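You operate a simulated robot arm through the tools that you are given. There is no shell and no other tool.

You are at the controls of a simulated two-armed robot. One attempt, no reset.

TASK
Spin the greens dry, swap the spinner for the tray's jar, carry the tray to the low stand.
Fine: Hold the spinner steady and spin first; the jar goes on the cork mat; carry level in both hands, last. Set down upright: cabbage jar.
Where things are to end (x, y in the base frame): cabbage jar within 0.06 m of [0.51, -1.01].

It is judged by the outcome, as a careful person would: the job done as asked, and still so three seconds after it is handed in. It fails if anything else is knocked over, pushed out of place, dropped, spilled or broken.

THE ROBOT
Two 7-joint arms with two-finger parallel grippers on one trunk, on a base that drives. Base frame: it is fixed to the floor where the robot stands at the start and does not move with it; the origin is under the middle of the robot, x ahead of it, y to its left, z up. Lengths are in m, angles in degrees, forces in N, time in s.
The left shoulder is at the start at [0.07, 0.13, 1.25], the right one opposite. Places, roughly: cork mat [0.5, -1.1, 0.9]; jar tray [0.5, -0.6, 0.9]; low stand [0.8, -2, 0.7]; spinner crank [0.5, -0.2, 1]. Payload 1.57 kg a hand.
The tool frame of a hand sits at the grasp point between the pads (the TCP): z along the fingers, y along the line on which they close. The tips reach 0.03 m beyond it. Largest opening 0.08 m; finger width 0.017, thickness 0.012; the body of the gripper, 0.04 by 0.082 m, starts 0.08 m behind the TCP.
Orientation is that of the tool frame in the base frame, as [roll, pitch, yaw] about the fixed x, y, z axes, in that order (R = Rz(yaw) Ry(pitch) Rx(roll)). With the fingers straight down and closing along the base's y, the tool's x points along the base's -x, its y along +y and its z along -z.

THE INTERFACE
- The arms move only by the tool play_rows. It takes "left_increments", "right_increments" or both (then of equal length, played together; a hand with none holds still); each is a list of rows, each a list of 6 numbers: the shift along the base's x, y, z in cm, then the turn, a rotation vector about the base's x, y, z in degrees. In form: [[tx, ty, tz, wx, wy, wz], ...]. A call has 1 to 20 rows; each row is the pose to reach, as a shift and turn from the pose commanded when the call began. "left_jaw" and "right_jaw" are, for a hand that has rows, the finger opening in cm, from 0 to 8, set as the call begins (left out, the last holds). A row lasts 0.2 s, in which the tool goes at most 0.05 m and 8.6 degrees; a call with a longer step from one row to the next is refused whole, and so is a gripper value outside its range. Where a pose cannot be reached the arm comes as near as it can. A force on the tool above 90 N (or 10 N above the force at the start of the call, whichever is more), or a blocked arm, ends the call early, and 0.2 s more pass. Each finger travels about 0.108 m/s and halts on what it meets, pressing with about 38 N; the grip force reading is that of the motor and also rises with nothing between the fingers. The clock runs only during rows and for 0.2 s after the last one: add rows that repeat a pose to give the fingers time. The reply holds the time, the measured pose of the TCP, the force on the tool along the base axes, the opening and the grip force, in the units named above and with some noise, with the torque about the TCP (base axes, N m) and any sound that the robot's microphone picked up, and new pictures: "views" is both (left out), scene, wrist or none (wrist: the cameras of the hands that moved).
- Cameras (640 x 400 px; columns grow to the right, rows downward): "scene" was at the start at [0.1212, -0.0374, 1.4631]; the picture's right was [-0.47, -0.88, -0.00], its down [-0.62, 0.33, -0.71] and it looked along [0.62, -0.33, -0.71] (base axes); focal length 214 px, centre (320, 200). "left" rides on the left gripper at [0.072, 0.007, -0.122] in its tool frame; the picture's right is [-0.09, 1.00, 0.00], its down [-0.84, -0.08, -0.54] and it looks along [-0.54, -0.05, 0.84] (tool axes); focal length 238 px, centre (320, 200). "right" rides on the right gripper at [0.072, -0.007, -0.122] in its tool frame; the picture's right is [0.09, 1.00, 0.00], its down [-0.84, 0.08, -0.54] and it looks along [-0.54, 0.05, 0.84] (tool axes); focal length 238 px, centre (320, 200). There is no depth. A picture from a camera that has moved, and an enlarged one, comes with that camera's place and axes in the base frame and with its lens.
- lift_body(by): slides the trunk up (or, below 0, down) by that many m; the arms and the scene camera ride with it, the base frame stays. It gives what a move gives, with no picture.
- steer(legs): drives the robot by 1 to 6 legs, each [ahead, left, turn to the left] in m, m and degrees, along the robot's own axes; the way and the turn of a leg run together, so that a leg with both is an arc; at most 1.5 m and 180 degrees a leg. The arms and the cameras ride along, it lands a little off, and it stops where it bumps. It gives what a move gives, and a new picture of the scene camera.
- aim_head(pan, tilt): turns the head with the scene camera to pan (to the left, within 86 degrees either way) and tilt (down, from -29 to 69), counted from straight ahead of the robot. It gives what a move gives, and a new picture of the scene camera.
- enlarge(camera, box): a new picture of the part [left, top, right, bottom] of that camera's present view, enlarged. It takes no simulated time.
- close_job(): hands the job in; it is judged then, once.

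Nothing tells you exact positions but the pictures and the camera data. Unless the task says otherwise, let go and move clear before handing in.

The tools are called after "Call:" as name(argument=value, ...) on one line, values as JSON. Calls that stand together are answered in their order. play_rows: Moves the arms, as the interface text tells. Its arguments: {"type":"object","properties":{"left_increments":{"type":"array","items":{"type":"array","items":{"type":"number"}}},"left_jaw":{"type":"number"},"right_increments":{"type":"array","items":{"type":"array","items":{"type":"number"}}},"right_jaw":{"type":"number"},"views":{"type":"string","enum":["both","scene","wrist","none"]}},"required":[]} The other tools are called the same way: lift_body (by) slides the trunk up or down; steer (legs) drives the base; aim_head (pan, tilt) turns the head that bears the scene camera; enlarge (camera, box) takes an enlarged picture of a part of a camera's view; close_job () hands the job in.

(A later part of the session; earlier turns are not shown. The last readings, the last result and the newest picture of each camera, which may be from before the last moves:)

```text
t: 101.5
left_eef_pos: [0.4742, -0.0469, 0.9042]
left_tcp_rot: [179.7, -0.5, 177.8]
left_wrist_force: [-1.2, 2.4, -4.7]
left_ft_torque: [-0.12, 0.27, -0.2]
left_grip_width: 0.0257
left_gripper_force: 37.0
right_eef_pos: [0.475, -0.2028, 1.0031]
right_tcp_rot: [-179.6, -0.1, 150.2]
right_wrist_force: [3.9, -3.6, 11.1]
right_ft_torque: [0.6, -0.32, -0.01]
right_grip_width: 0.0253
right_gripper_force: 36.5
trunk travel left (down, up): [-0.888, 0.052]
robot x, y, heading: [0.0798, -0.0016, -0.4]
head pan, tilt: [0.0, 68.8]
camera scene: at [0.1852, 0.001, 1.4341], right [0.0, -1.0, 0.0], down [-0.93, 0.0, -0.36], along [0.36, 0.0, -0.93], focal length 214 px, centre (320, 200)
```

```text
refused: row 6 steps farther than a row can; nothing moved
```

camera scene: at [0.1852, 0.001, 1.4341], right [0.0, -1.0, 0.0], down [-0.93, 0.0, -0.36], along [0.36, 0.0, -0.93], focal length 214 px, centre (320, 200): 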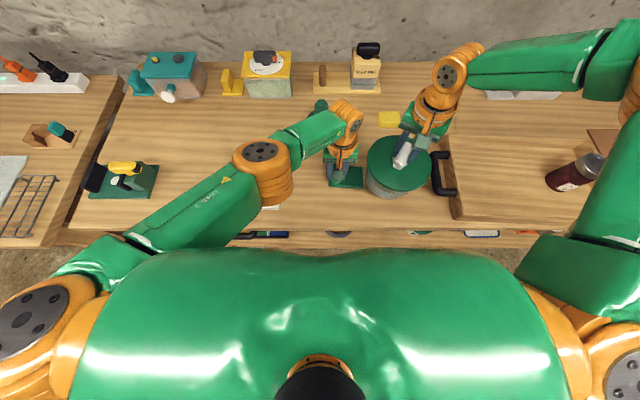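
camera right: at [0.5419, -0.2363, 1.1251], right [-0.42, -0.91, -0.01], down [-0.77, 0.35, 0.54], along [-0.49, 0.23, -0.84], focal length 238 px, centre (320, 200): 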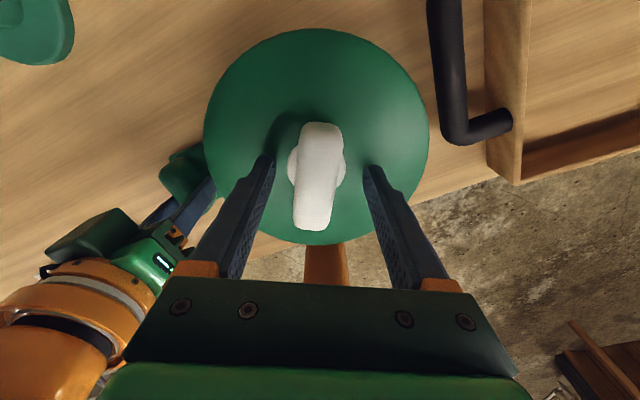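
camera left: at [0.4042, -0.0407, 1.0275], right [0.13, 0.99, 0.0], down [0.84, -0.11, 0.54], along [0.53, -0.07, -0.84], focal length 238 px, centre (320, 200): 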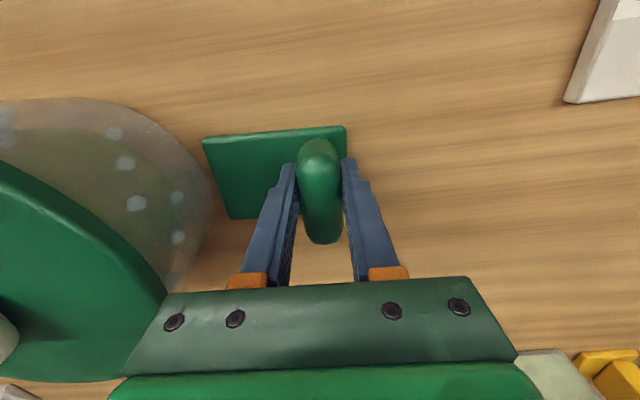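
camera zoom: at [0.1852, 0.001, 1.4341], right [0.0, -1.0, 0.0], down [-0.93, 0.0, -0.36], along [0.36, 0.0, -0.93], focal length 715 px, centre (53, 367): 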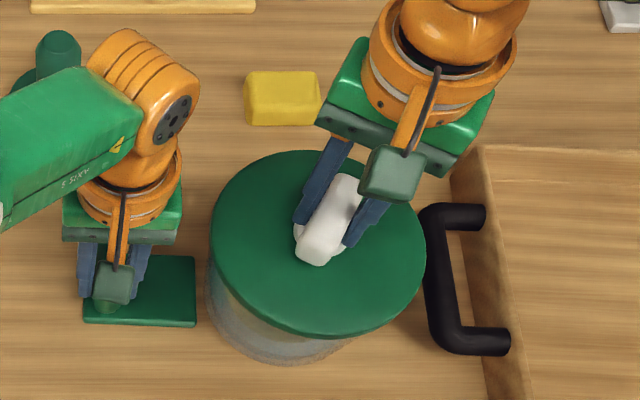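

Call:
play_rows(left_increments=[[0, 0, 0, 0, 0, 0], [0, 0, 0, 0, 0, 0], [0, 0, 3, 0, 0, 0], [0, 0, 7, 0, 0, 0], [0, 0, 11, 0, 0, 0], [-1.5, 1, 14, 0, 0, 0], [-3, 2, 17, 0, 0, 0], [-3, 2, 18, 0, 0, 0]], right_increments=[[0, 0, 0, 0, 0, 0], [0, 0, 0, 0, 0, 0], [0, 0, 3, 0, 0, 6], [0, 0, 6, 0, 0, 12], [0, -2, 9, 0, 0, 18], [0, -4, 12, 0, 0, 24], [0, -6, 14, 0, 0, 30], [0, -8, 14, 0, 0, 30]], left_jaw=5, right_jaw=8)

```text
t: 103.3
left_eef_pos: [0.4458, -0.03, 1.0845]
left_tcp_rot: [179.7, -0.4, 177.8]
left_wrist_force: [-0.1, 0.3, 0.4]
left_ft_torque: [0.02, 0.01, 0.03]
left_grip_width: 0.0499
left_gripper_force: 0.1
right_eef_pos: [0.4761, -0.2852, 1.1429]
right_tcp_rot: [-179.7, -0.2, -179.8]
right_wrist_force: [0.2, -1.1, -0.7]
right_ft_torque: [0.03, 0.0, -0.02]
right_grip_width: 0.0804
right_gripper_force: 0.1
trunk travel left (down, up): [-0.888, 0.052]
robot x, y, heading: [0.081, -0.0009, 0.1]
head pan, tilt: [0.0, 68.8]
camera scene: at [0.1855, -0.0007, 1.4341], right [0.0, -1.0, 0.0], down [-0.93, 0.0, -0.36], along [0.36, 0.0, -0.93], focal length 214 px, centre (320, 200)
camera right: at [0.4049, -0.2909, 1.2652], right [-0.1, 1.0, 0.0], down [0.84, 0.08, 0.54], along [0.54, 0.05, -0.84], focal length 238 px, centre (320, 200)
camera left: at [0.3758, -0.0236, 1.2073], right [0.13, 0.99, 0.0], down [0.84, -0.11, 0.53], along [0.53, -0.07, -0.85], focal length 238 px, centre (320, 200)
```

scene: 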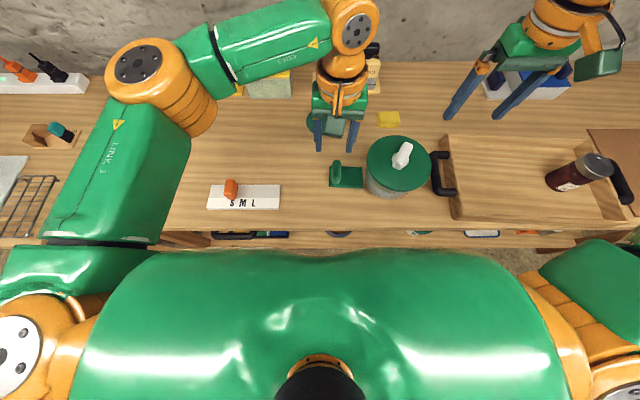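
right: 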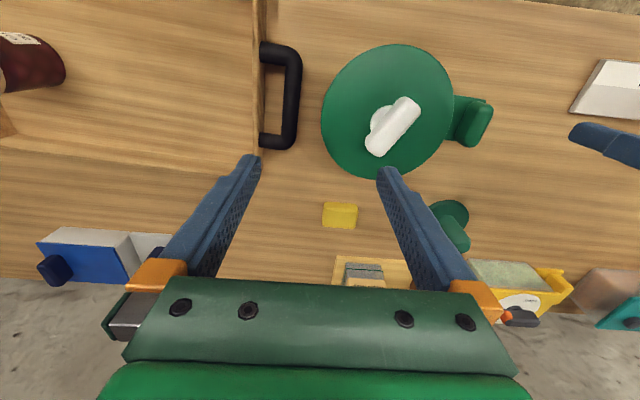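
left: 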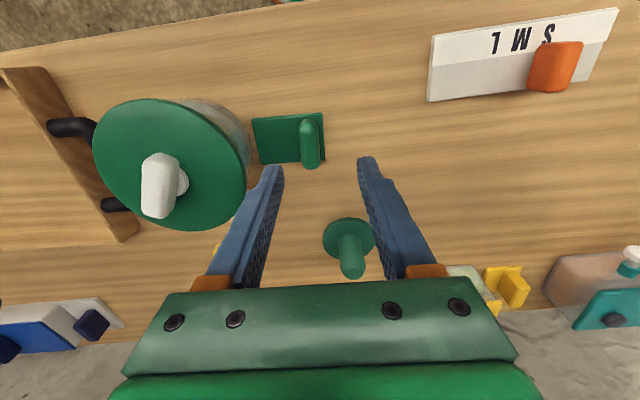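

Call:
play_rows(left_increments=[[-2, 1, 3, 0, 0, 0], [-4, 2, 6, 0, 0, 0], [-6, 3, 8, 0, 0, 0], [-6, 4, 8, 0, 0, 0]], views="none")

Call:
steer(legs=[[0, -0.42, 0]])

Call:
aim_head(pan=-25, tilt=50)

```text
t: 104.3
left_eef_pos: [0.3868, 0.0126, 1.1639]
left_tcp_rot: [179.7, -0.5, 177.9]
left_wrist_force: [0.7, 0.2, 0.2]
left_ft_torque: [-0.02, -0.02, -0.01]
left_grip_width: 0.0503
left_gripper_force: 0.1
right_eef_pos: [0.4763, -0.2829, 1.144]
right_tcp_rot: [-179.6, -0.2, -179.9]
right_wrist_force: [0.5, -0.3, 0.2]
right_ft_torque: [-0.01, 0.03, -0.01]
right_grip_width: 0.0802
right_gripper_force: 0.0
trunk travel left (down, up): [-0.888, 0.052]
robot x, y, heading: [0.0771, 0.004, 0.0]
head pan, tilt: [0.0, 68.8]
```

```text
t: 106.9
left_eef_pos: [0.385, -0.407, 1.1626]
left_tcp_rot: [179.9, -0.5, 177.6]
left_wrist_force: [0.6, 0.4, 0.2]
left_ft_torque: [-0.06, -0.02, 0.0]
left_grip_width: 0.05
left_gripper_force: 0.0
right_eef_pos: [0.4746, -0.7017, 1.144]
right_tcp_rot: [-179.5, -0.2, -180.0]
right_wrist_force: [-0.2, 0.2, -0.1]
right_ft_torque: [-0.03, -0.02, -0.02]
right_grip_width: 0.08
right_gripper_force: 0.1
trunk travel left (down, up): [-0.888, 0.052]
robot x, y, heading: [0.078, -0.4189, -0.0]
head pan, tilt: [0.0, 68.8]
camera scene: at [0.184, -0.4163, 1.4341], right [0.0, -1.0, 0.0], down [-0.93, 0.0, -0.36], along [0.36, 0.0, -0.93], focal length 214 px, centre (320, 200)
```

scene: 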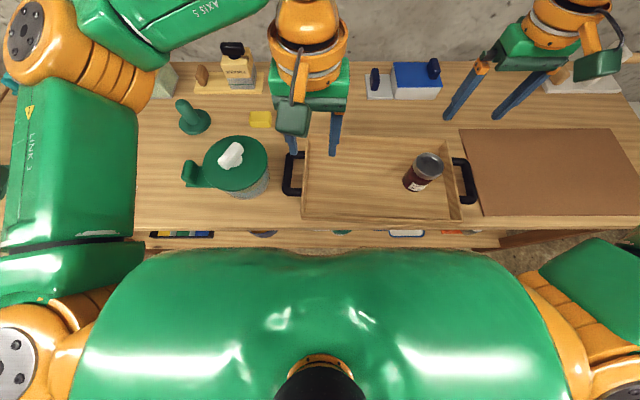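

```text
t: 107.8
left_eef_pos: [0.3852, -0.4088, 1.1642]
left_tcp_rot: [179.7, -0.4, 177.6]
left_wrist_force: [0.0, -0.3, -0.1]
left_ft_torque: [0.01, 0.01, -0.01]
left_grip_width: 0.0499
left_gripper_force: 0.1
right_eef_pos: [0.475, -0.703, 1.1448]
right_tcp_rot: [-179.8, -0.1, 179.9]
right_wrist_force: [0.4, 0.6, 0.3]
right_ft_torque: [0.02, 0.0, -0.01]
right_grip_width: 0.08
right_gripper_force: 0.0
trunk travel left (down, up): [-0.888, 0.052]
robot x, y, heading: [0.0805, -0.4169, -0.2]
head pan, tilt: [-25.0, 50.0]
camera scene: at [0.1977, -0.452, 1.456], right [-0.43, -0.9, 0.0], down [-0.69, 0.33, -0.64], along [0.58, -0.27, -0.77], focal length 214 px, centre (320, 200)
```

scene: 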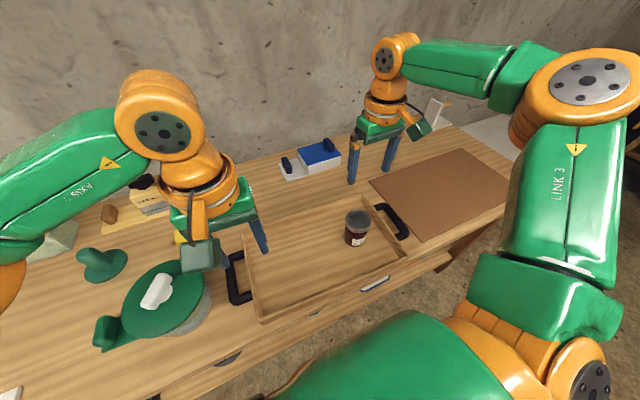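

Call:
aim_head(pan=-15, tilt=65)

Call:
enlarge(camera="scene", box=[240, 90, 440, 230])

Call:
enlarge(camera="right", box=[220, 40, 420, 200])

```text
t: 108.5
left_eef_pos: [0.3862, -0.4087, 1.1635]
left_tcp_rot: [179.7, -0.5, 177.6]
left_wrist_force: [-0.7, 0.0, 0.2]
left_ft_torque: [0.0, 0.02, 0.0]
left_grip_width: 0.0501
left_gripper_force: 0.1
right_eef_pos: [0.4733, -0.704, 1.1444]
right_tcp_rot: [-179.6, -0.2, -179.9]
right_wrist_force: [0.5, -0.1, 0.0]
right_ft_torque: [-0.03, -0.01, 0.01]
right_grip_width: 0.0799
right_gripper_force: 0.0
trunk travel left (down, up): [-0.888, 0.052]
robot x, y, heading: [0.0776, -0.4191, -0.2]
head pan, tilt: [-15.0, 65.0]
camera scene: at [0.1867, -0.4346, 1.438], right [-0.26, -0.96, 0.0], down [-0.87, 0.24, -0.42], along [0.41, -0.11, -0.91], focal length 214 px, centre (320, 200)
```

scene: 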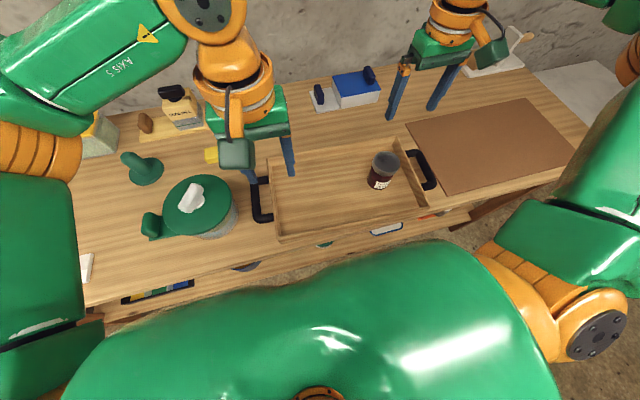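

```text
2.86 times, centred on (340, 160) of scene
camera zoom: at [0.1867, -0.4346, 1.438], right [-0.26, -0.96, 0.0], down [-0.87, 0.24, -0.42], along [0.41, -0.11, -0.91], focal length 613 px, centre (263, 314)
```

zoom: 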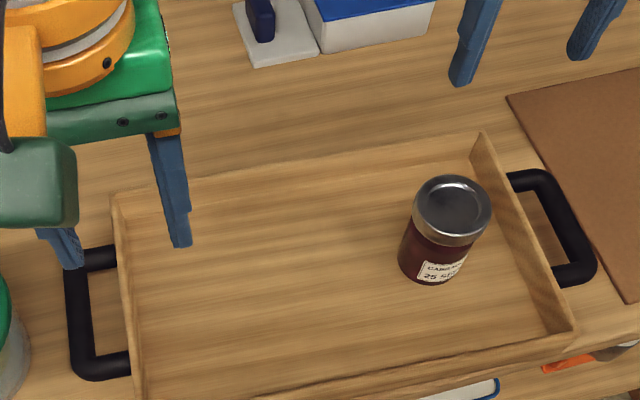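

```text
2.50 times, centred on (320, 120) of right
camera zoom: at [0.4027, -0.7094, 1.2654], right [-0.09, 1.0, -0.01], down [0.84, 0.08, 0.54], along [0.54, 0.04, -0.84], focal length 596 px, centre (320, 400)
```

zoom: 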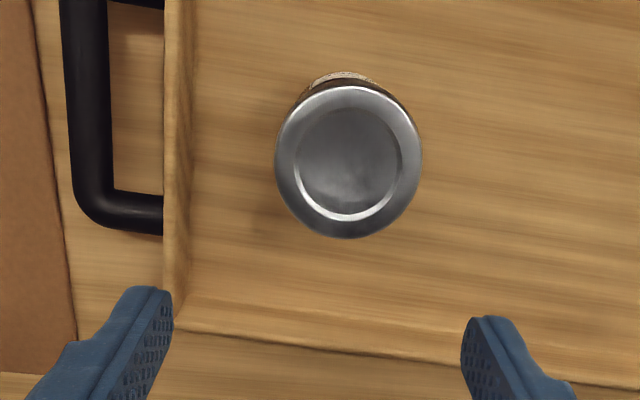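

The jar's lid centre is about (0.463,-0.694), top near z 0.955, about 7 cm across. I centre the right hand over it and descend to just above.

Call:
play_rows(right_increments=[[-0.5, 0.5, -3, 0, 0, 0], [-1, 1, -6, 0, 0, 0], [-1, 1, -9, 0, 0, 0], [-1, 1, -12, 0, 0, 0], [-1, 1, -14, 0, 0, 0], [-1, 1, -14, 0, 0, 0]], right_jaw=8)

Call:
enlarge(camera="right", box=[200, 40, 440, 240])

```text
t: 109.9
left_eef_pos: [0.3853, -0.4082, 1.1639]
left_tcp_rot: [179.7, -0.5, 177.6]
left_wrist_force: [0.7, -0.4, 0.3]
left_ft_torque: [-0.03, -0.01, 0.04]
left_grip_width: 0.0498
left_gripper_force: 0.1
right_eef_pos: [0.4635, -0.695, 1.003]
right_tcp_rot: [-179.6, -0.2, 180.0]
right_wrist_force: [0.2, 0.4, -0.1]
right_ft_torque: [0.0, -0.02, -0.01]
right_grip_width: 0.0799
right_gripper_force: 0.1
trunk travel left (down, up): [-0.888, 0.052]
robot x, y, heading: [0.0793, -0.421, -0.2]
head pan, tilt: [-15.0, 65.0]
camera scene: at [0.1865, -0.4345, 1.438], right [-0.26, -0.96, 0.0], down [-0.87, 0.24, -0.42], along [0.41, -0.11, -0.91], focal length 214 px, centre (320, 200)
camera right: at [0.3925, -0.6996, 1.1259], right [-0.09, 1.0, -0.01], down [0.84, 0.08, 0.54], along [0.54, 0.04, -0.84], focal length 238 px, centre (320, 200)
```

scene: 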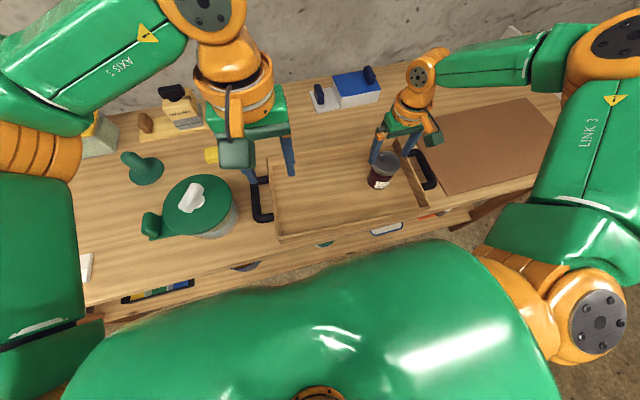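
right: 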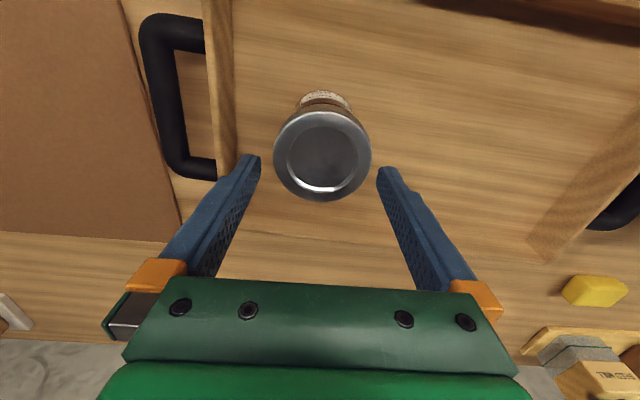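

```text
2.00 times, centred on (320, 140) of right
camera zoom: at [0.3925, -0.6996, 1.1259], right [-0.09, 1.0, -0.01], down [0.84, 0.08, 0.54], along [0.54, 0.04, -0.84], focal length 477 px, centre (320, 320)
```

zoom: 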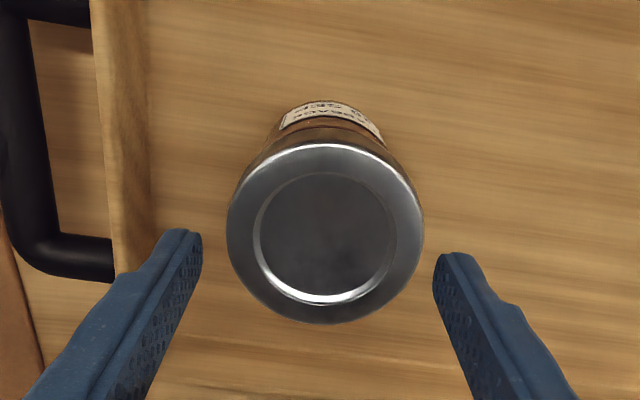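

Call:
play_rows(right_increments=[[-0.2, 0.25, 0, 0, 0, 0], [-0.2, 0.25, -2, 0, 0, 0], [-0.2, 0.25, -4, 0, 0, 0], [-0.2, 0.25, -6, 0, 0, 0], [-0.2, 0.25, -7.3, 0, 0, 0], [-0.2, 0.25, -7.3, 0, 0, 0]], views="wrist")

Call:
enlarge(camera="scene", box=[320, 100, 460, 220])

```text
t: 111.3
left_eef_pos: [0.3855, -0.4098, 1.1638]
left_tcp_rot: [179.7, -0.5, 177.7]
left_wrist_force: [-0.4, -0.4, -0.3]
left_ft_torque: [0.02, -0.01, -0.01]
left_grip_width: 0.0498
left_gripper_force: 0.0
right_eef_pos: [0.4544, -0.694, 0.9397]
right_tcp_rot: [-179.6, -0.2, 180.0]
right_wrist_force: [-0.6, 0.2, -0.5]
right_ft_torque: [0.0, -0.05, 0.02]
right_grip_width: 0.0799
right_gripper_force: 0.0
right hand out of reach, approached as far as the arm can: row 5, 6
trunk travel left (down, up): [-0.888, 0.052]
robot x, y, heading: [0.0792, -0.4199, -0.3]
head pan, tilt: [-15.0, 65.0]
camera right: at [0.3826, -0.699, 1.0616], right [-0.09, 1.0, -0.01], down [0.84, 0.08, 0.54], along [0.54, 0.04, -0.84], focal length 238 px, centre (320, 200)
```

right: 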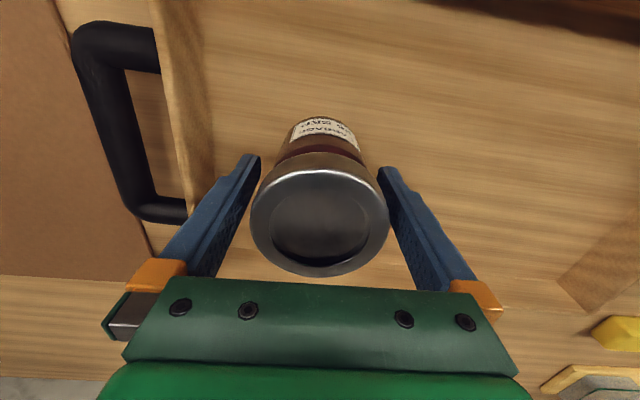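

```text
3.33 times, centred on (390, 160) of scene
camera zoom: at [0.1865, -0.435, 1.438], right [-0.26, -0.96, 0.0], down [-0.87, 0.24, -0.42], along [0.41, -0.11, -0.91], focal length 715 px, centre (87, 333)
```

zoom: 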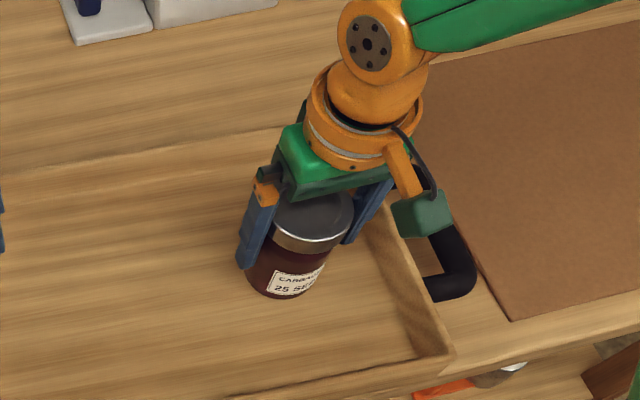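

Call:
lift_body(by=-0.02)

Call:
play_rows(right_increments=[[0.3, 0, 0, 0, 0, 0], [0.3, 0, 0, 0, 0, 0], [0.3, 0, 0, 0, 0, 0], [0.3, 0, 0, 0, 0, 0], [0.3, 0, 0, 0, 0, 0]], right_jaw=0)

```text
t: 112.0
left_eef_pos: [0.3855, -0.4097, 1.144]
left_tcp_rot: [179.6, -0.5, 177.7]
left_wrist_force: [0.7, -0.3, -0.5]
left_ft_torque: [-0.02, -0.01, 0.0]
left_grip_width: 0.05
left_gripper_force: 0.1
right_eef_pos: [0.4558, -0.6947, 0.9198]
right_tcp_rot: [-179.7, -0.1, 180.0]
right_wrist_force: [-0.2, 0.3, -0.2]
right_ft_torque: [0.0, 0.05, 0.02]
right_grip_width: 0.08
right_gripper_force: 0.0
trunk travel left (down, up): [-0.868, 0.072]
robot x, y, heading: [0.0786, -0.4189, -0.6]
head pan, tilt: [-15.0, 65.0]
```

```text
t: 113.2
left_eef_pos: [0.3865, -0.4094, 1.1437]
left_tcp_rot: [179.7, -0.6, 177.7]
left_wrist_force: [-0.6, -0.2, 0.5]
left_ft_torque: [-0.05, -0.01, 0.0]
left_grip_width: 0.0502
left_gripper_force: 0.0
right_eef_pos: [0.4574, -0.6918, 0.9217]
right_tcp_rot: [-179.7, -0.1, -180.0]
right_wrist_force: [0.0, -0.3, 0.5]
right_ft_torque: [-0.03, 0.03, 0.01]
right_grip_width: 0.0692
right_gripper_force: 37.7
trunk travel left (down, up): [-0.868, 0.072]
robot x, y, heading: [0.0809, -0.419, -0.4]
head pan, tilt: [-15.0, 65.0]
camera scene: at [0.1877, -0.4353, 1.4178], right [-0.26, -0.96, 0.0], down [-0.87, 0.24, -0.42], along [0.41, -0.11, -0.91], focal length 214 px, centre (320, 200)
camera right: at [0.3855, -0.6994, 1.0429], right [-0.09, 1.0, -0.01], down [0.84, 0.08, 0.54], along [0.54, 0.05, -0.84], focal length 238 px, centre (320, 200)
```

scene: 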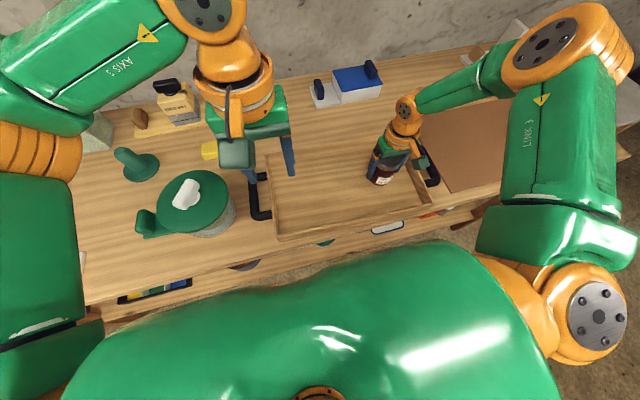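
right: 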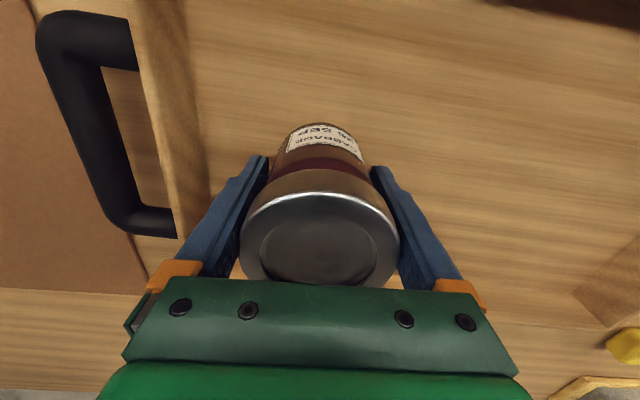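

The jar is firmly held. I lift it straight up.

Call:
play_rows(right_increments=[[0, 0, 1, 0, 0, 0], [0, 0, 3, 0, 0, 0], [0, 0, 5, 0, 0, 0], [0, 0, 7, 0, 0, 0], [0, 0, 9, 0, 0, 0], [0, 0, 11, 0, 0, 0], [0, 0, 12, 0, 0, 0], [0, 0, 12, 0, 0, 0]])

```text
t: 115.0
left_eef_pos: [0.386, -0.41, 1.1427]
left_tcp_rot: [179.7, -0.6, 177.6]
left_wrist_force: [0.5, 0.8, -0.2]
left_ft_torque: [0.01, 0.01, 0.03]
left_grip_width: 0.0502
left_gripper_force: 0.1
right_eef_pos: [0.4579, -0.6934, 1.0405]
right_tcp_rot: [-179.8, -0.1, 179.9]
right_wrist_force: [0.4, 1.0, -3.7]
right_ft_torque: [0.01, 0.01, 0.03]
right_grip_width: 0.0694
right_gripper_force: 37.7
trunk travel left (down, up): [-0.868, 0.072]
robot x, y, heading: [0.0755, -0.4209, -0.5]
head pan, tilt: [-15.0, 65.0]
camera scene: at [0.1878, -0.4353, 1.4178], right [-0.26, -0.96, 0.0], down [-0.87, 0.24, -0.42], along [0.41, -0.11, -0.91], focal length 214 px, centre (320, 200)
camera right: at [0.3864, -0.699, 1.1615], right [-0.09, 1.0, -0.01], down [0.84, 0.08, 0.54], along [0.54, 0.05, -0.84], focal length 238 px, centre (320, 200)
```

scene: 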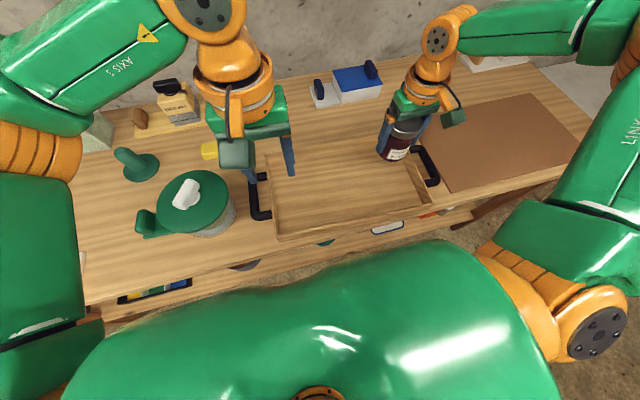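
right: 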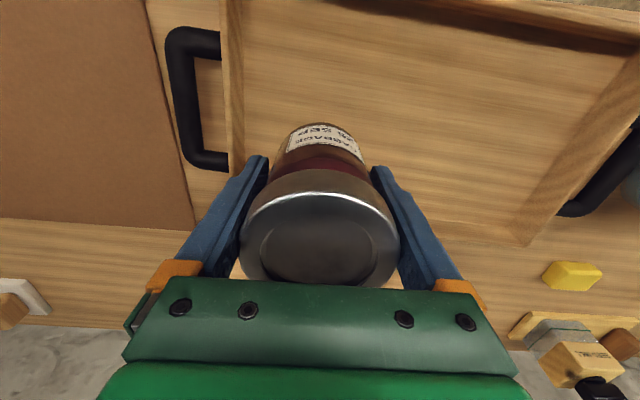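

The jar is up and steady. I drive right to bring it over the cork mat.

Call:
steer(legs=[[0, -0.25, 0]])

Call:
lift_body(by=-0.06)

Call:
play_rows(right_increments=[[1, -1.5, 0, 0, 0, 0], [2, -3, 0, 0, 0, 0], [3, -4.5, 0, 0, 0, 0], [4, -6, 0, 0, 0, 0], [5, -6.7, 0, 0, 0, 0], [5, -6.7, 0, 0, 0, 0]])

```text
t: 116.8
left_eef_pos: [0.3849, -0.6569, 1.1435]
left_tcp_rot: [179.9, -0.5, 177.7]
left_wrist_force: [-0.4, 0.8, -0.1]
left_ft_torque: [-0.03, -0.03, -0.02]
left_grip_width: 0.0501
left_gripper_force: 0.0
right_eef_pos: [0.457, -0.9404, 1.0409]
right_tcp_rot: [-179.5, -0.2, -180.0]
right_wrist_force: [0.4, -0.8, -2.6]
right_ft_torque: [-0.03, 0.02, 0.0]
right_grip_width: 0.0695
right_gripper_force: 37.7
trunk travel left (down, up): [-0.868, 0.072]
robot x, y, heading: [0.0769, -0.6725, -0.0]
head pan, tilt: [-15.0, 65.0]
camera scene: at [0.1864, -0.682, 1.4179], right [-0.26, -0.96, 0.0], down [-0.87, 0.24, -0.42], along [0.41, -0.11, -0.91], focal length 214 px, centre (320, 200)
```

scene: 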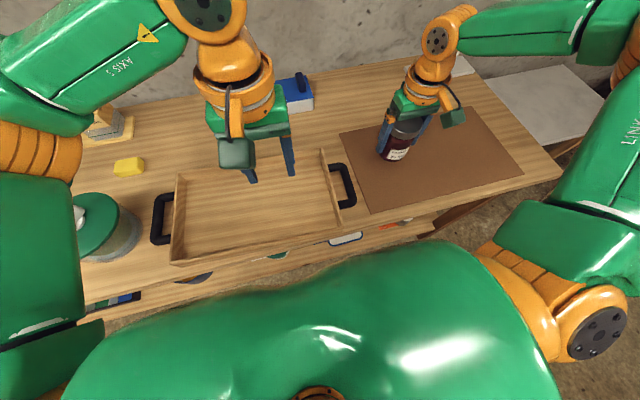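

```text
t: 117.8
left_eef_pos: [0.3858, -0.6605, 1.0842]
left_tcp_rot: [179.6, -0.6, 177.6]
left_wrist_force: [-0.7, -0.4, 0.3]
left_ft_torque: [0.06, 0.0, 0.03]
left_grip_width: 0.0498
left_gripper_force: 0.0
right_eef_pos: [0.4557, -0.9437, 0.9791]
right_tcp_rot: [-179.8, -0.2, 180.0]
right_wrist_force: [0.1, -0.4, -3.0]
right_ft_torque: [0.01, 0.02, -0.03]
right_grip_width: 0.0694
right_gripper_force: 38.1
trunk travel left (down, up): [-0.808, 0.132]
robot x, y, heading: [0.0764, -0.6696, -0.1]
head pan, tilt: [-15.0, 65.0]
```

```text
t: 119.2
left_eef_pos: [0.3851, -0.6596, 1.0827]
left_tcp_rot: [179.7, -0.6, 177.7]
left_wrist_force: [0.5, -1.1, -0.5]
left_ft_torque: [-0.02, 0.02, -0.06]
left_grip_width: 0.05
left_gripper_force: 0.0
right_eef_pos: [0.5067, -1.0101, 0.978]
right_tcp_rot: [-179.7, -0.1, -179.9]
right_wrist_force: [-0.5, 0.6, -4.1]
right_ft_torque: [-0.02, 0.05, 0.02]
right_grip_width: 0.0693
right_gripper_force: 38.5
trunk travel left (down, up): [-0.808, 0.132]
robot x, y, heading: [0.0789, -0.6699, -0.2]
head pan, tilt: [-15.0, 65.0]
camera scene: at [0.1863, -0.6855, 1.3579], right [-0.26, -0.96, 0.0], down [-0.87, 0.24, -0.42], along [0.41, -0.11, -0.91], focal length 214 px, centre (320, 200)
camera right: at [0.4354, -1.0164, 1.1009], right [-0.09, 1.0, -0.01], down [0.84, 0.08, 0.54], along [0.54, 0.05, -0.84], focal length 238 px, centre (320, 200)
```

scene: 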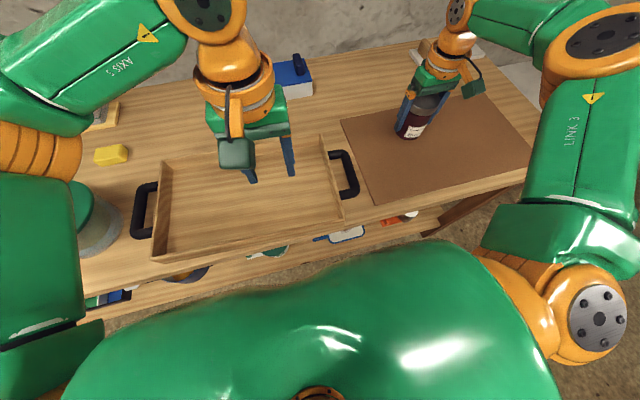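
right: 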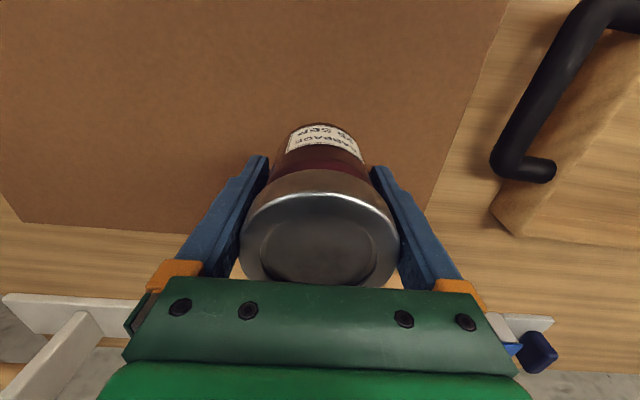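

Over the mat at (0.507,-1.010). I lower gently toward contact.

Call:
play_rows(right_increments=[[0, 0, -1.5, 0, 0, 0], [0, 0, -3, 0, 0, 0], [0, 0, -4.5, 0, 0, 0], [0, 0, -5.2, 0, 0, 0], [0, 0, -5.2, 0, 0, 0]], views="none")

Call:
play_rows(right_increments=[[0, 0, -0.4, 0, 0, 0], [0, 0, -0.8, 0, 0, 0], [0, 0, -0.8, 0, 0, 0]], views="scene")

```text
t: 120.4
left_eef_pos: [0.3856, -0.6605, 1.0826]
left_tcp_rot: [179.6, -0.7, 177.6]
left_wrist_force: [-0.5, 0.9, -0.6]
left_ft_torque: [0.0, -0.01, 0.02]
left_grip_width: 0.0503
left_gripper_force: 0.1
right_eef_pos: [0.5058, -1.0096, 0.9291]
right_tcp_rot: [-179.6, -0.2, 180.0]
right_wrist_force: [0.2, 0.2, -4.3]
right_ft_torque: [0.01, 0.02, 0.0]
right_grip_width: 0.0697
right_gripper_force: 38.3
trunk travel left (down, up): [-0.808, 0.132]
robot x, y, heading: [0.0777, -0.6727, -0.0]
head pan, tilt: [-15.0, 65.0]
```

```text
t: 121.2
left_eef_pos: [0.3849, -0.6604, 1.0824]
left_tcp_rot: [179.6, -0.6, 177.7]
left_wrist_force: [-0.3, 0.8, -0.7]
left_ft_torque: [0.02, -0.03, 0.0]
left_grip_width: 0.0498
left_gripper_force: 0.1
right_eef_pos: [0.5032, -1.0095, 0.9225]
right_tcp_rot: [-179.6, -0.1, -180.0]
right_wrist_force: [0.0, 0.0, -3.9]
right_ft_torque: [0.01, 0.03, 0.01]
right_grip_width: 0.0692
right_gripper_force: 38.4
right hand out of reach, approached as far as the arm can: row 1, 2, 3
trunk travel left (down, up): [-0.808, 0.132]
robot x, y, heading: [0.076, -0.6707, -0.5]
head pan, tilt: [-15.0, 65.0]
camera scene: at [0.1866, -0.6857, 1.3578], right [-0.26, -0.96, 0.0], down [-0.87, 0.24, -0.42], along [0.41, -0.11, -0.91], focal length 214 px, centre (320, 200)
```

scene: 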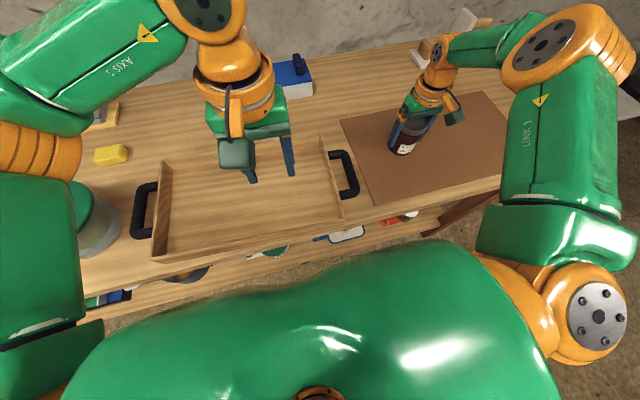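

Call:
lift_body(by=-0.006)

Call:
lift_body(by=-0.004)

```text
t: 121.8
left_eef_pos: [0.3815, -0.6587, 1.0783]
left_tcp_rot: [179.8, -0.4, 177.6]
left_wrist_force: [-0.7, 0.8, -0.1]
left_ft_torque: [0.0, -0.01, 0.04]
left_grip_width: 0.0499
left_gripper_force: 0.2
right_eef_pos: [0.501, -1.0082, 0.9182]
right_tcp_rot: [-179.5, 0.1, 180.0]
right_wrist_force: [1.9, -2.5, 15.4]
right_ft_torque: [0.29, 0.14, 0.01]
right_grip_width: 0.0693
right_gripper_force: 37.4
trunk travel left (down, up): [-0.802, 0.138]
robot x, y, heading: [0.0768, -0.671, -0.1]
head pan, tilt: [-15.0, 65.0]
```

```text
t: 122.3
left_eef_pos: [0.3819, -0.659, 1.0753]
left_tcp_rot: [179.8, -0.3, 177.6]
left_wrist_force: [-0.1, -0.3, 0.0]
left_ft_torque: [0.01, 0.02, 0.01]
left_grip_width: 0.0499
left_gripper_force: 0.1
right_eef_pos: [0.4991, -1.0092, 0.9147]
right_tcp_rot: [-179.5, 0.1, 179.9]
right_wrist_force: [-0.6, -4.1, 16.3]
right_ft_torque: [0.18, -0.18, 0.02]
right_grip_width: 0.069
right_gripper_force: 37.3
trunk travel left (down, up): [-0.798, 0.142]
robot x, y, heading: [0.0755, -0.6663, -0.4]
head pan, tilt: [-15.0, 65.0]
```

The jar is on the mat with light contact. I release it and rise straight up.

Call:
play_rows(right_increments=[[0, 0, 0, 0, 0, 0], [0, 0, 0, 0, 0, 0], [0, 0, 0.3, 0, 0, 0], [0, 0, 3, 0, 0, 0], [0, 0, 6, 0, 0, 0], [0, 0, 9, 0, 0, 0], [0, 0, 12, 0, 0, 0], [0, 0, 15, 0, 0, 0], [0, 0, 15, 0, 0, 0]], right_jaw=8)

Call:
enlarge(camera="scene", box=[320, 70, 560, 220])

```text
t: 124.3
left_eef_pos: [0.3841, -0.6603, 1.0745]
left_tcp_rot: [179.8, -0.5, 177.7]
left_wrist_force: [0.6, -0.6, 0.5]
left_ft_torque: [-0.01, 0.01, 0.0]
left_grip_width: 0.05
left_gripper_force: 0.0
right_eef_pos: [0.5016, -1.0092, 1.0627]
right_tcp_rot: [-179.7, 0.1, 180.0]
right_wrist_force: [-0.4, 0.0, -0.2]
right_ft_torque: [-0.03, -0.02, 0.0]
right_grip_width: 0.0802
right_gripper_force: 0.1
trunk travel left (down, up): [-0.798, 0.142]
robot x, y, heading: [0.0778, -0.668, -0.4]
head pan, tilt: [-15.0, 65.0]
camera scene: at [0.1857, -0.6851, 1.3479], right [-0.26, -0.96, 0.0], down [-0.87, 0.24, -0.42], along [0.41, -0.11, -0.91], focal length 214 px, centre (320, 200)
camera right: at [0.4296, -1.0151, 1.1847], right [-0.09, 1.0, -0.01], down [0.84, 0.08, 0.54], along [0.54, 0.04, -0.84], focal length 238 px, centre (320, 200)
```

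scene: 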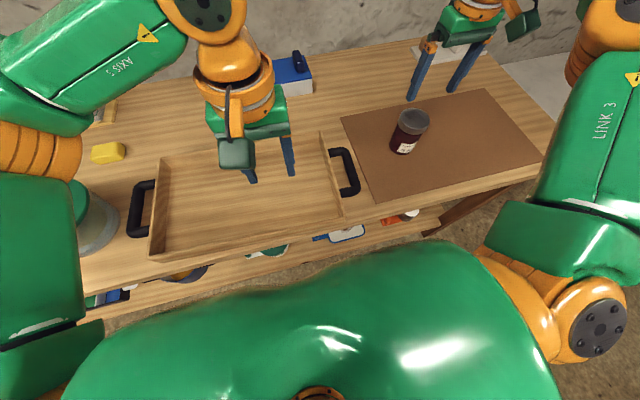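
right: 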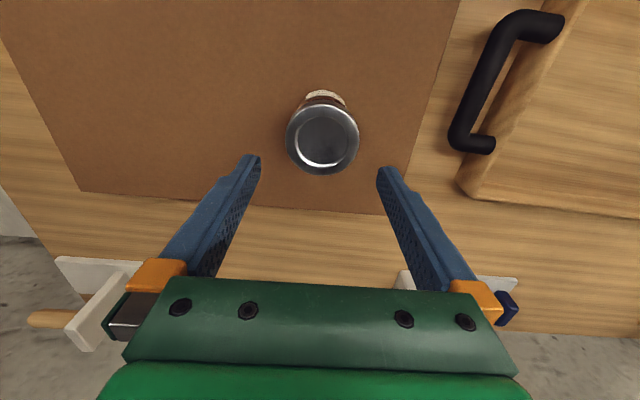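

```text
2.67 times, centred on (440, 145) of scene
camera zoom: at [0.1857, -0.6851, 1.3479], right [-0.26, -0.96, 0.0], down [-0.87, 0.24, -0.42], along [0.41, -0.11, -0.91], focal length 572 px, centre (0, 347)
```

zoom: 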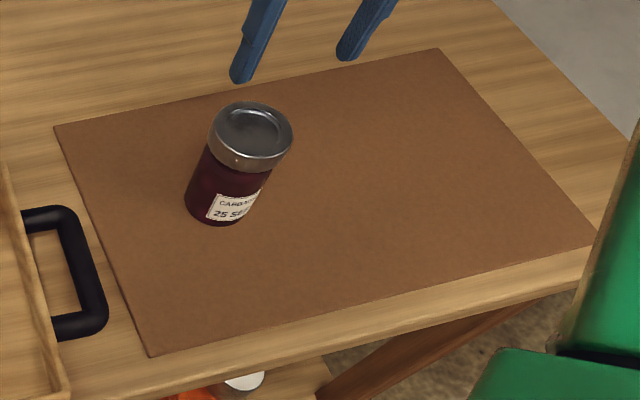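

The jar stands upright on the mat at about (0.503,-1.009). Next is the spinner: raise the trunk and drive back left.

Call:
lift_body(by=0.09)

Call:
steer(legs=[[0, 0.67, 0]])

Call:
aim_head(pan=-10, tilt=66)

```text
t: 125.5
left_eef_pos: [0.3848, -0.6594, 1.164]
left_tcp_rot: [179.7, -0.6, 177.7]
left_wrist_force: [-0.2, 0.0, 0.6]
left_ft_torque: [0.01, 0.03, 0.01]
left_grip_width: 0.0499
left_gripper_force: 0.0
right_eef_pos: [0.5011, -1.0094, 1.1523]
right_tcp_rot: [-179.6, 0.0, 180.0]
right_wrist_force: [-0.3, -0.4, 0.6]
right_ft_torque: [0.04, 0.02, -0.01]
right_grip_width: 0.0799
right_gripper_force: 0.0
trunk travel left (down, up): [-0.888, 0.052]
robot x, y, heading: [0.0772, -0.6675, -0.4]
head pan, tilt: [-15.0, 65.0]
```

```text
t: 129.2
left_eef_pos: [0.3879, 0.0074, 1.1632]
left_tcp_rot: [179.7, -0.5, 177.5]
left_wrist_force: [-0.1, 0.2, -0.4]
left_ft_torque: [-0.01, -0.01, 0.0]
left_grip_width: 0.0499
left_gripper_force: 0.0
right_eef_pos: [0.5046, -0.3428, 1.1527]
right_tcp_rot: [-179.6, 0.0, 179.9]
right_wrist_force: [1.0, -0.3, 0.7]
right_ft_torque: [0.01, -0.02, -0.03]
right_grip_width: 0.08
right_gripper_force: 0.1
trunk travel left (down, up): [-0.888, 0.052]
robot x, y, heading: [0.0824, 0.0037, -0.5]
head pan, tilt: [-15.0, 65.0]
camera scene: at [0.1889, -0.0174, 1.4379], right [-0.27, -0.96, 0.0], down [-0.87, 0.24, -0.42], along [0.41, -0.11, -0.91], focal length 214 px, centre (320, 200)
```

scene: 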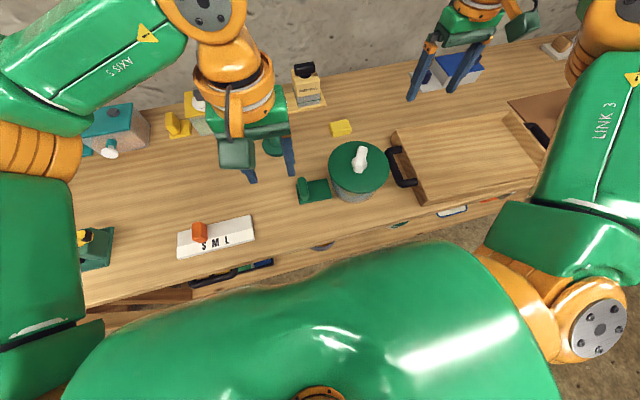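

```text
t: 129.9
left_eef_pos: [0.389, 0.0086, 1.1632]
left_tcp_rot: [179.7, -0.5, 177.5]
left_wrist_force: [-0.8, -0.2, 0.0]
left_ft_torque: [-0.03, 0.0, -0.01]
left_grip_width: 0.0503
left_gripper_force: 0.1
right_eef_pos: [0.5038, -0.3409, 1.1528]
right_tcp_rot: [-179.6, 0.0, 179.9]
right_wrist_force: [0.0, 0.1, 0.0]
right_ft_torque: [0.02, -0.03, 0.0]
right_grip_width: 0.08
right_gripper_force: 0.1
trunk travel left (down, up): [-0.888, 0.052]
robot x, y, heading: [0.0792, -0.0002, -0.3]
head pan, tilt: [-10.0, 66.0]
camera scene: at [0.1889, -0.0107, 1.4369], right [-0.18, -0.98, 0.0], down [-0.9, 0.16, -0.41], along [0.4, -0.07, -0.91], focal length 214 px, centre (320, 200)
```

scene: 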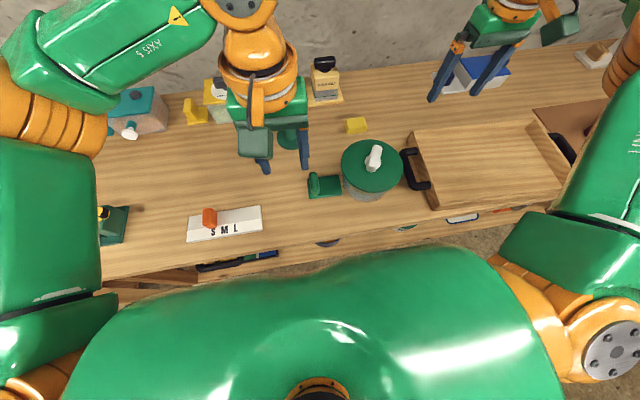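

Both hands return above the lug and the crank.

Call:
play_rows(left_increments=[[1.5, -1, -2, 0, 0, 0], [3, -2, -4, 0, 0, 0], [4.5, -3, -6, 0, 0, 0], [6, -4, -8, 0, 0, 0], [7.5, -5, -11, 0, 0, 0], [8.5, -5.7, -13, 0, 0, 0], [8.5, -5.7, -15.5, 0, 0, 0], [8.5, -5.7, -15.5, 0, 0, 0]], right_increments=[[-1, 2, -1, 0, 0, -5], [-2, 4, -2, 0, 0, -10], [-2.8, 6, -3, 0, 0, -15], [-2.8, 8, -4, 0, 0, -20], [-2.8, 10, -5, 0, 0, -25], [-2.8, 12, -6, 0, 0, -30], [-2.8, 13.7, -7.5, 0, 0, -30], [-2.8, 13.7, -8.5, 0, 0, -30]], right_jaw=6, left_jaw=5)

Call:
enlarge(camera="right", box=[200, 20, 440, 260])

```text
t: 131.7
left_eef_pos: [0.4731, -0.0474, 1.0084]
left_tcp_rot: [179.8, -0.6, 177.5]
left_wrist_force: [-0.1, -0.4, -1.0]
left_ft_torque: [0.03, -0.02, 0.01]
left_grip_width: 0.05
left_gripper_force: 0.0
right_eef_pos: [0.4757, -0.2048, 1.0678]
right_tcp_rot: [-179.7, -0.1, 149.9]
right_wrist_force: [0.1, 0.4, -0.6]
right_ft_torque: [-0.01, 0.01, 0.0]
right_grip_width: 0.06
right_gripper_force: 0.1
trunk travel left (down, up): [-0.888, 0.052]
robot x, y, heading: [0.0769, -0.0025, -0.7]
head pan, tilt: [-10.0, 66.0]
camera scene: at [0.1892, -0.0105, 1.4369], right [-0.18, -0.98, 0.0], down [-0.9, 0.16, -0.41], along [0.4, -0.07, -0.91], focal length 214 px, centre (320, 200)
camera right: at [0.411, -0.1725, 1.1889], right [0.42, 0.91, -0.01], down [0.76, -0.35, 0.54], along [0.49, -0.23, -0.84], focal length 238 px, centre (320, 200)
camera left: at [0.4027, -0.0412, 1.1318], right [0.14, 0.99, 0.0], down [0.84, -0.12, 0.53], along [0.53, -0.07, -0.85], focal length 238 px, centre (320, 200)
```

scene: 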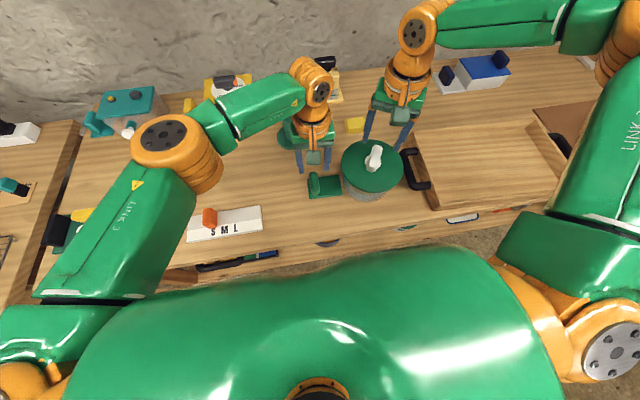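
right: 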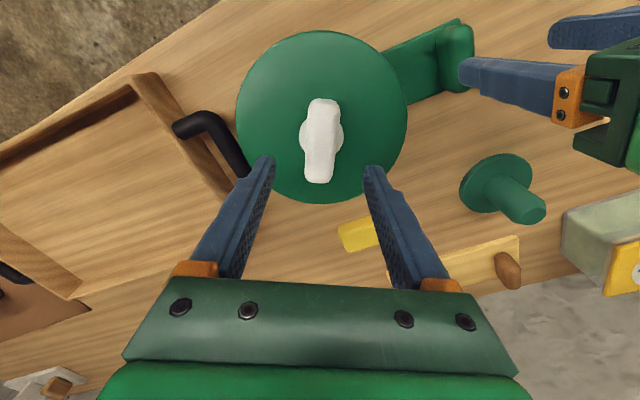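
left: 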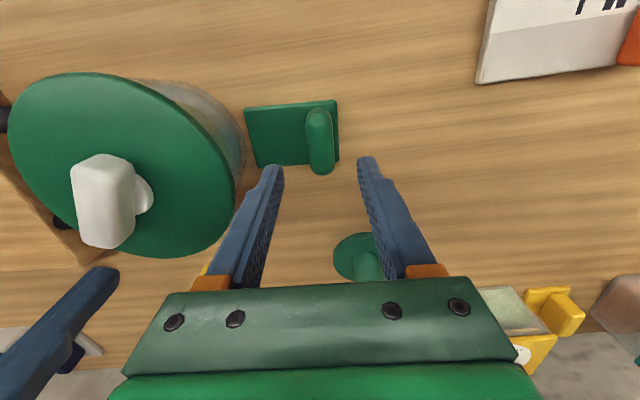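

```text
1.67 times, centred on (320, 140) of right
camera zoom: at [0.411, -0.1725, 1.1889], right [0.42, 0.91, -0.01], down [0.76, -0.35, 0.54], along [0.49, -0.23, -0.84], focal length 397 px, centre (320, 300)
```

zoom: 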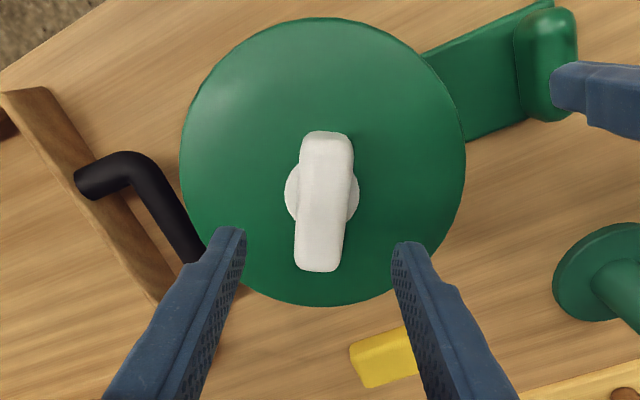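

Call:
play_rows(left_increments=[[0.1, 0, -3, 0, 0, 0], [0.1, 0, -6, 0, 0, 0], [0.1, 0, -9, 0, 0, 0], [0.1, 0, -10.3, 0, 0, 0], [0.1, 0, -10.3, 0, 0, 0]], right_increments=[[0.05, 0.1, -2, 0, 0, -2], [0.05, 0.1, -4, 0, 0, -2], [0.05, 0.1, -5.5, 0, 0, -2], [0.05, 0.1, -6.3, 0, 0, -2], [0.05, 0.1, -6.3, 0, 0, -2]], views="none")

Call:
play_rows(left_increments=[[0, 0, 0, 0, 0, 0], [0, 0, 0, 0, 0, 0], [0, 0, 0, 0, 0, 0], [0, 0, 0, 0, 0, 0]], right_increments=[[0, 0, 0, 0, 0, 0], [0, 0, 0, 0, 0, 0], [0, 0, 0, 0, 0, 0], [0, 0, 0, 0, 0, 0]], left_jaw=0, right_jaw=0)

```text
t: 132.9
left_eef_pos: [0.4741, -0.0469, 0.9062]
left_tcp_rot: [179.8, -0.5, 177.6]
left_wrist_force: [0.3, -0.3, 0.0]
left_ft_torque: [0.01, -0.05, 0.02]
left_grip_width: 0.0502
left_gripper_force: 0.1
right_eef_pos: [0.4757, -0.2028, 1.0056]
right_tcp_rot: [-179.6, -0.1, 147.9]
right_wrist_force: [0.3, 0.8, 0.4]
right_ft_torque: [0.0, -0.02, -0.01]
right_grip_width: 0.06
right_gripper_force: 0.0
trunk travel left (down, up): [-0.888, 0.052]
robot x, y, heading: [0.08, 0.0004, -0.5]
head pan, tilt: [-10.0, 66.0]
```

```text
t: 133.9
left_eef_pos: [0.4737, -0.0478, 0.9068]
left_tcp_rot: [179.7, -0.5, 177.6]
left_wrist_force: [-0.6, 4.1, 0.7]
left_ft_torque: [-0.72, 0.19, -0.01]
left_grip_width: 0.0257
left_gripper_force: 36.8
right_eef_pos: [0.4767, -0.2025, 1.005]
right_tcp_rot: [-179.6, 0.0, 147.9]
right_wrist_force: [-0.7, -4.5, 0.2]
right_ft_torque: [0.28, -0.13, 0.01]
right_grip_width: 0.0252
right_gripper_force: 36.4
trunk travel left (down, up): [-0.888, 0.052]
robot x, y, heading: [0.0821, -0.0024, -0.4]
head pan, tilt: [-10.0, 66.0]
camera scene: at [0.1889, -0.0102, 1.4369], right [-0.18, -0.98, 0.0], down [-0.9, 0.16, -0.41], along [0.4, -0.07, -0.91], focal length 214 px, centre (320, 200)
camera right: at [0.4123, -0.1693, 1.1265], right [0.45, 0.89, -0.01], down [0.75, -0.38, 0.54], along [0.48, -0.25, -0.84], focal length 238 px, centre (320, 200)
camera left: at [0.4039, -0.0406, 1.0286], right [0.14, 0.99, 0.0], down [0.84, -0.12, 0.53], along [0.53, -0.07, -0.85], focal length 238 px, centre (320, 200)
```

scene: 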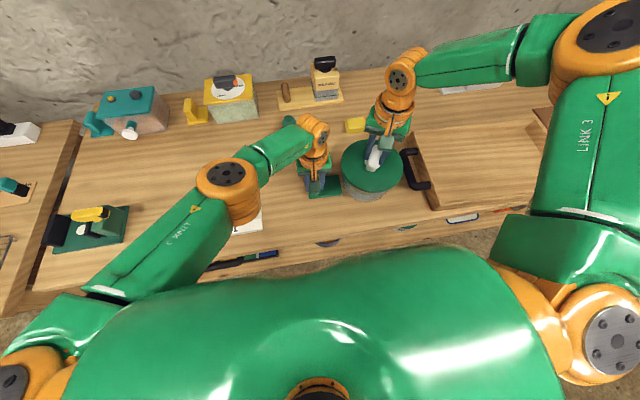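
right: 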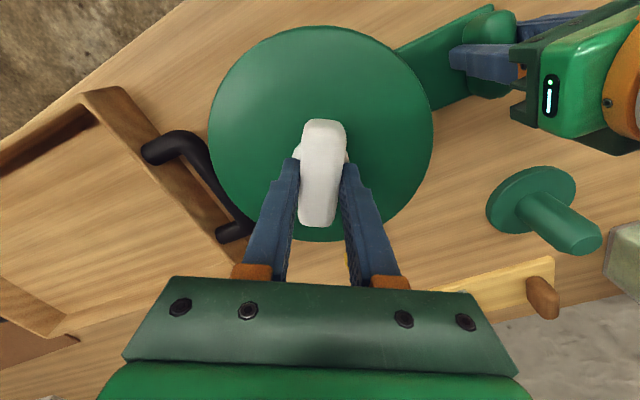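
left: 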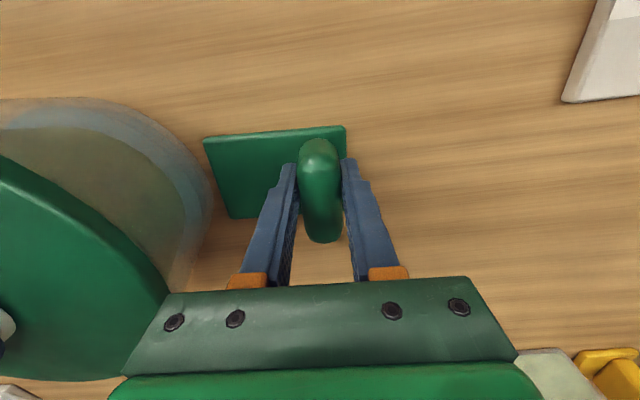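

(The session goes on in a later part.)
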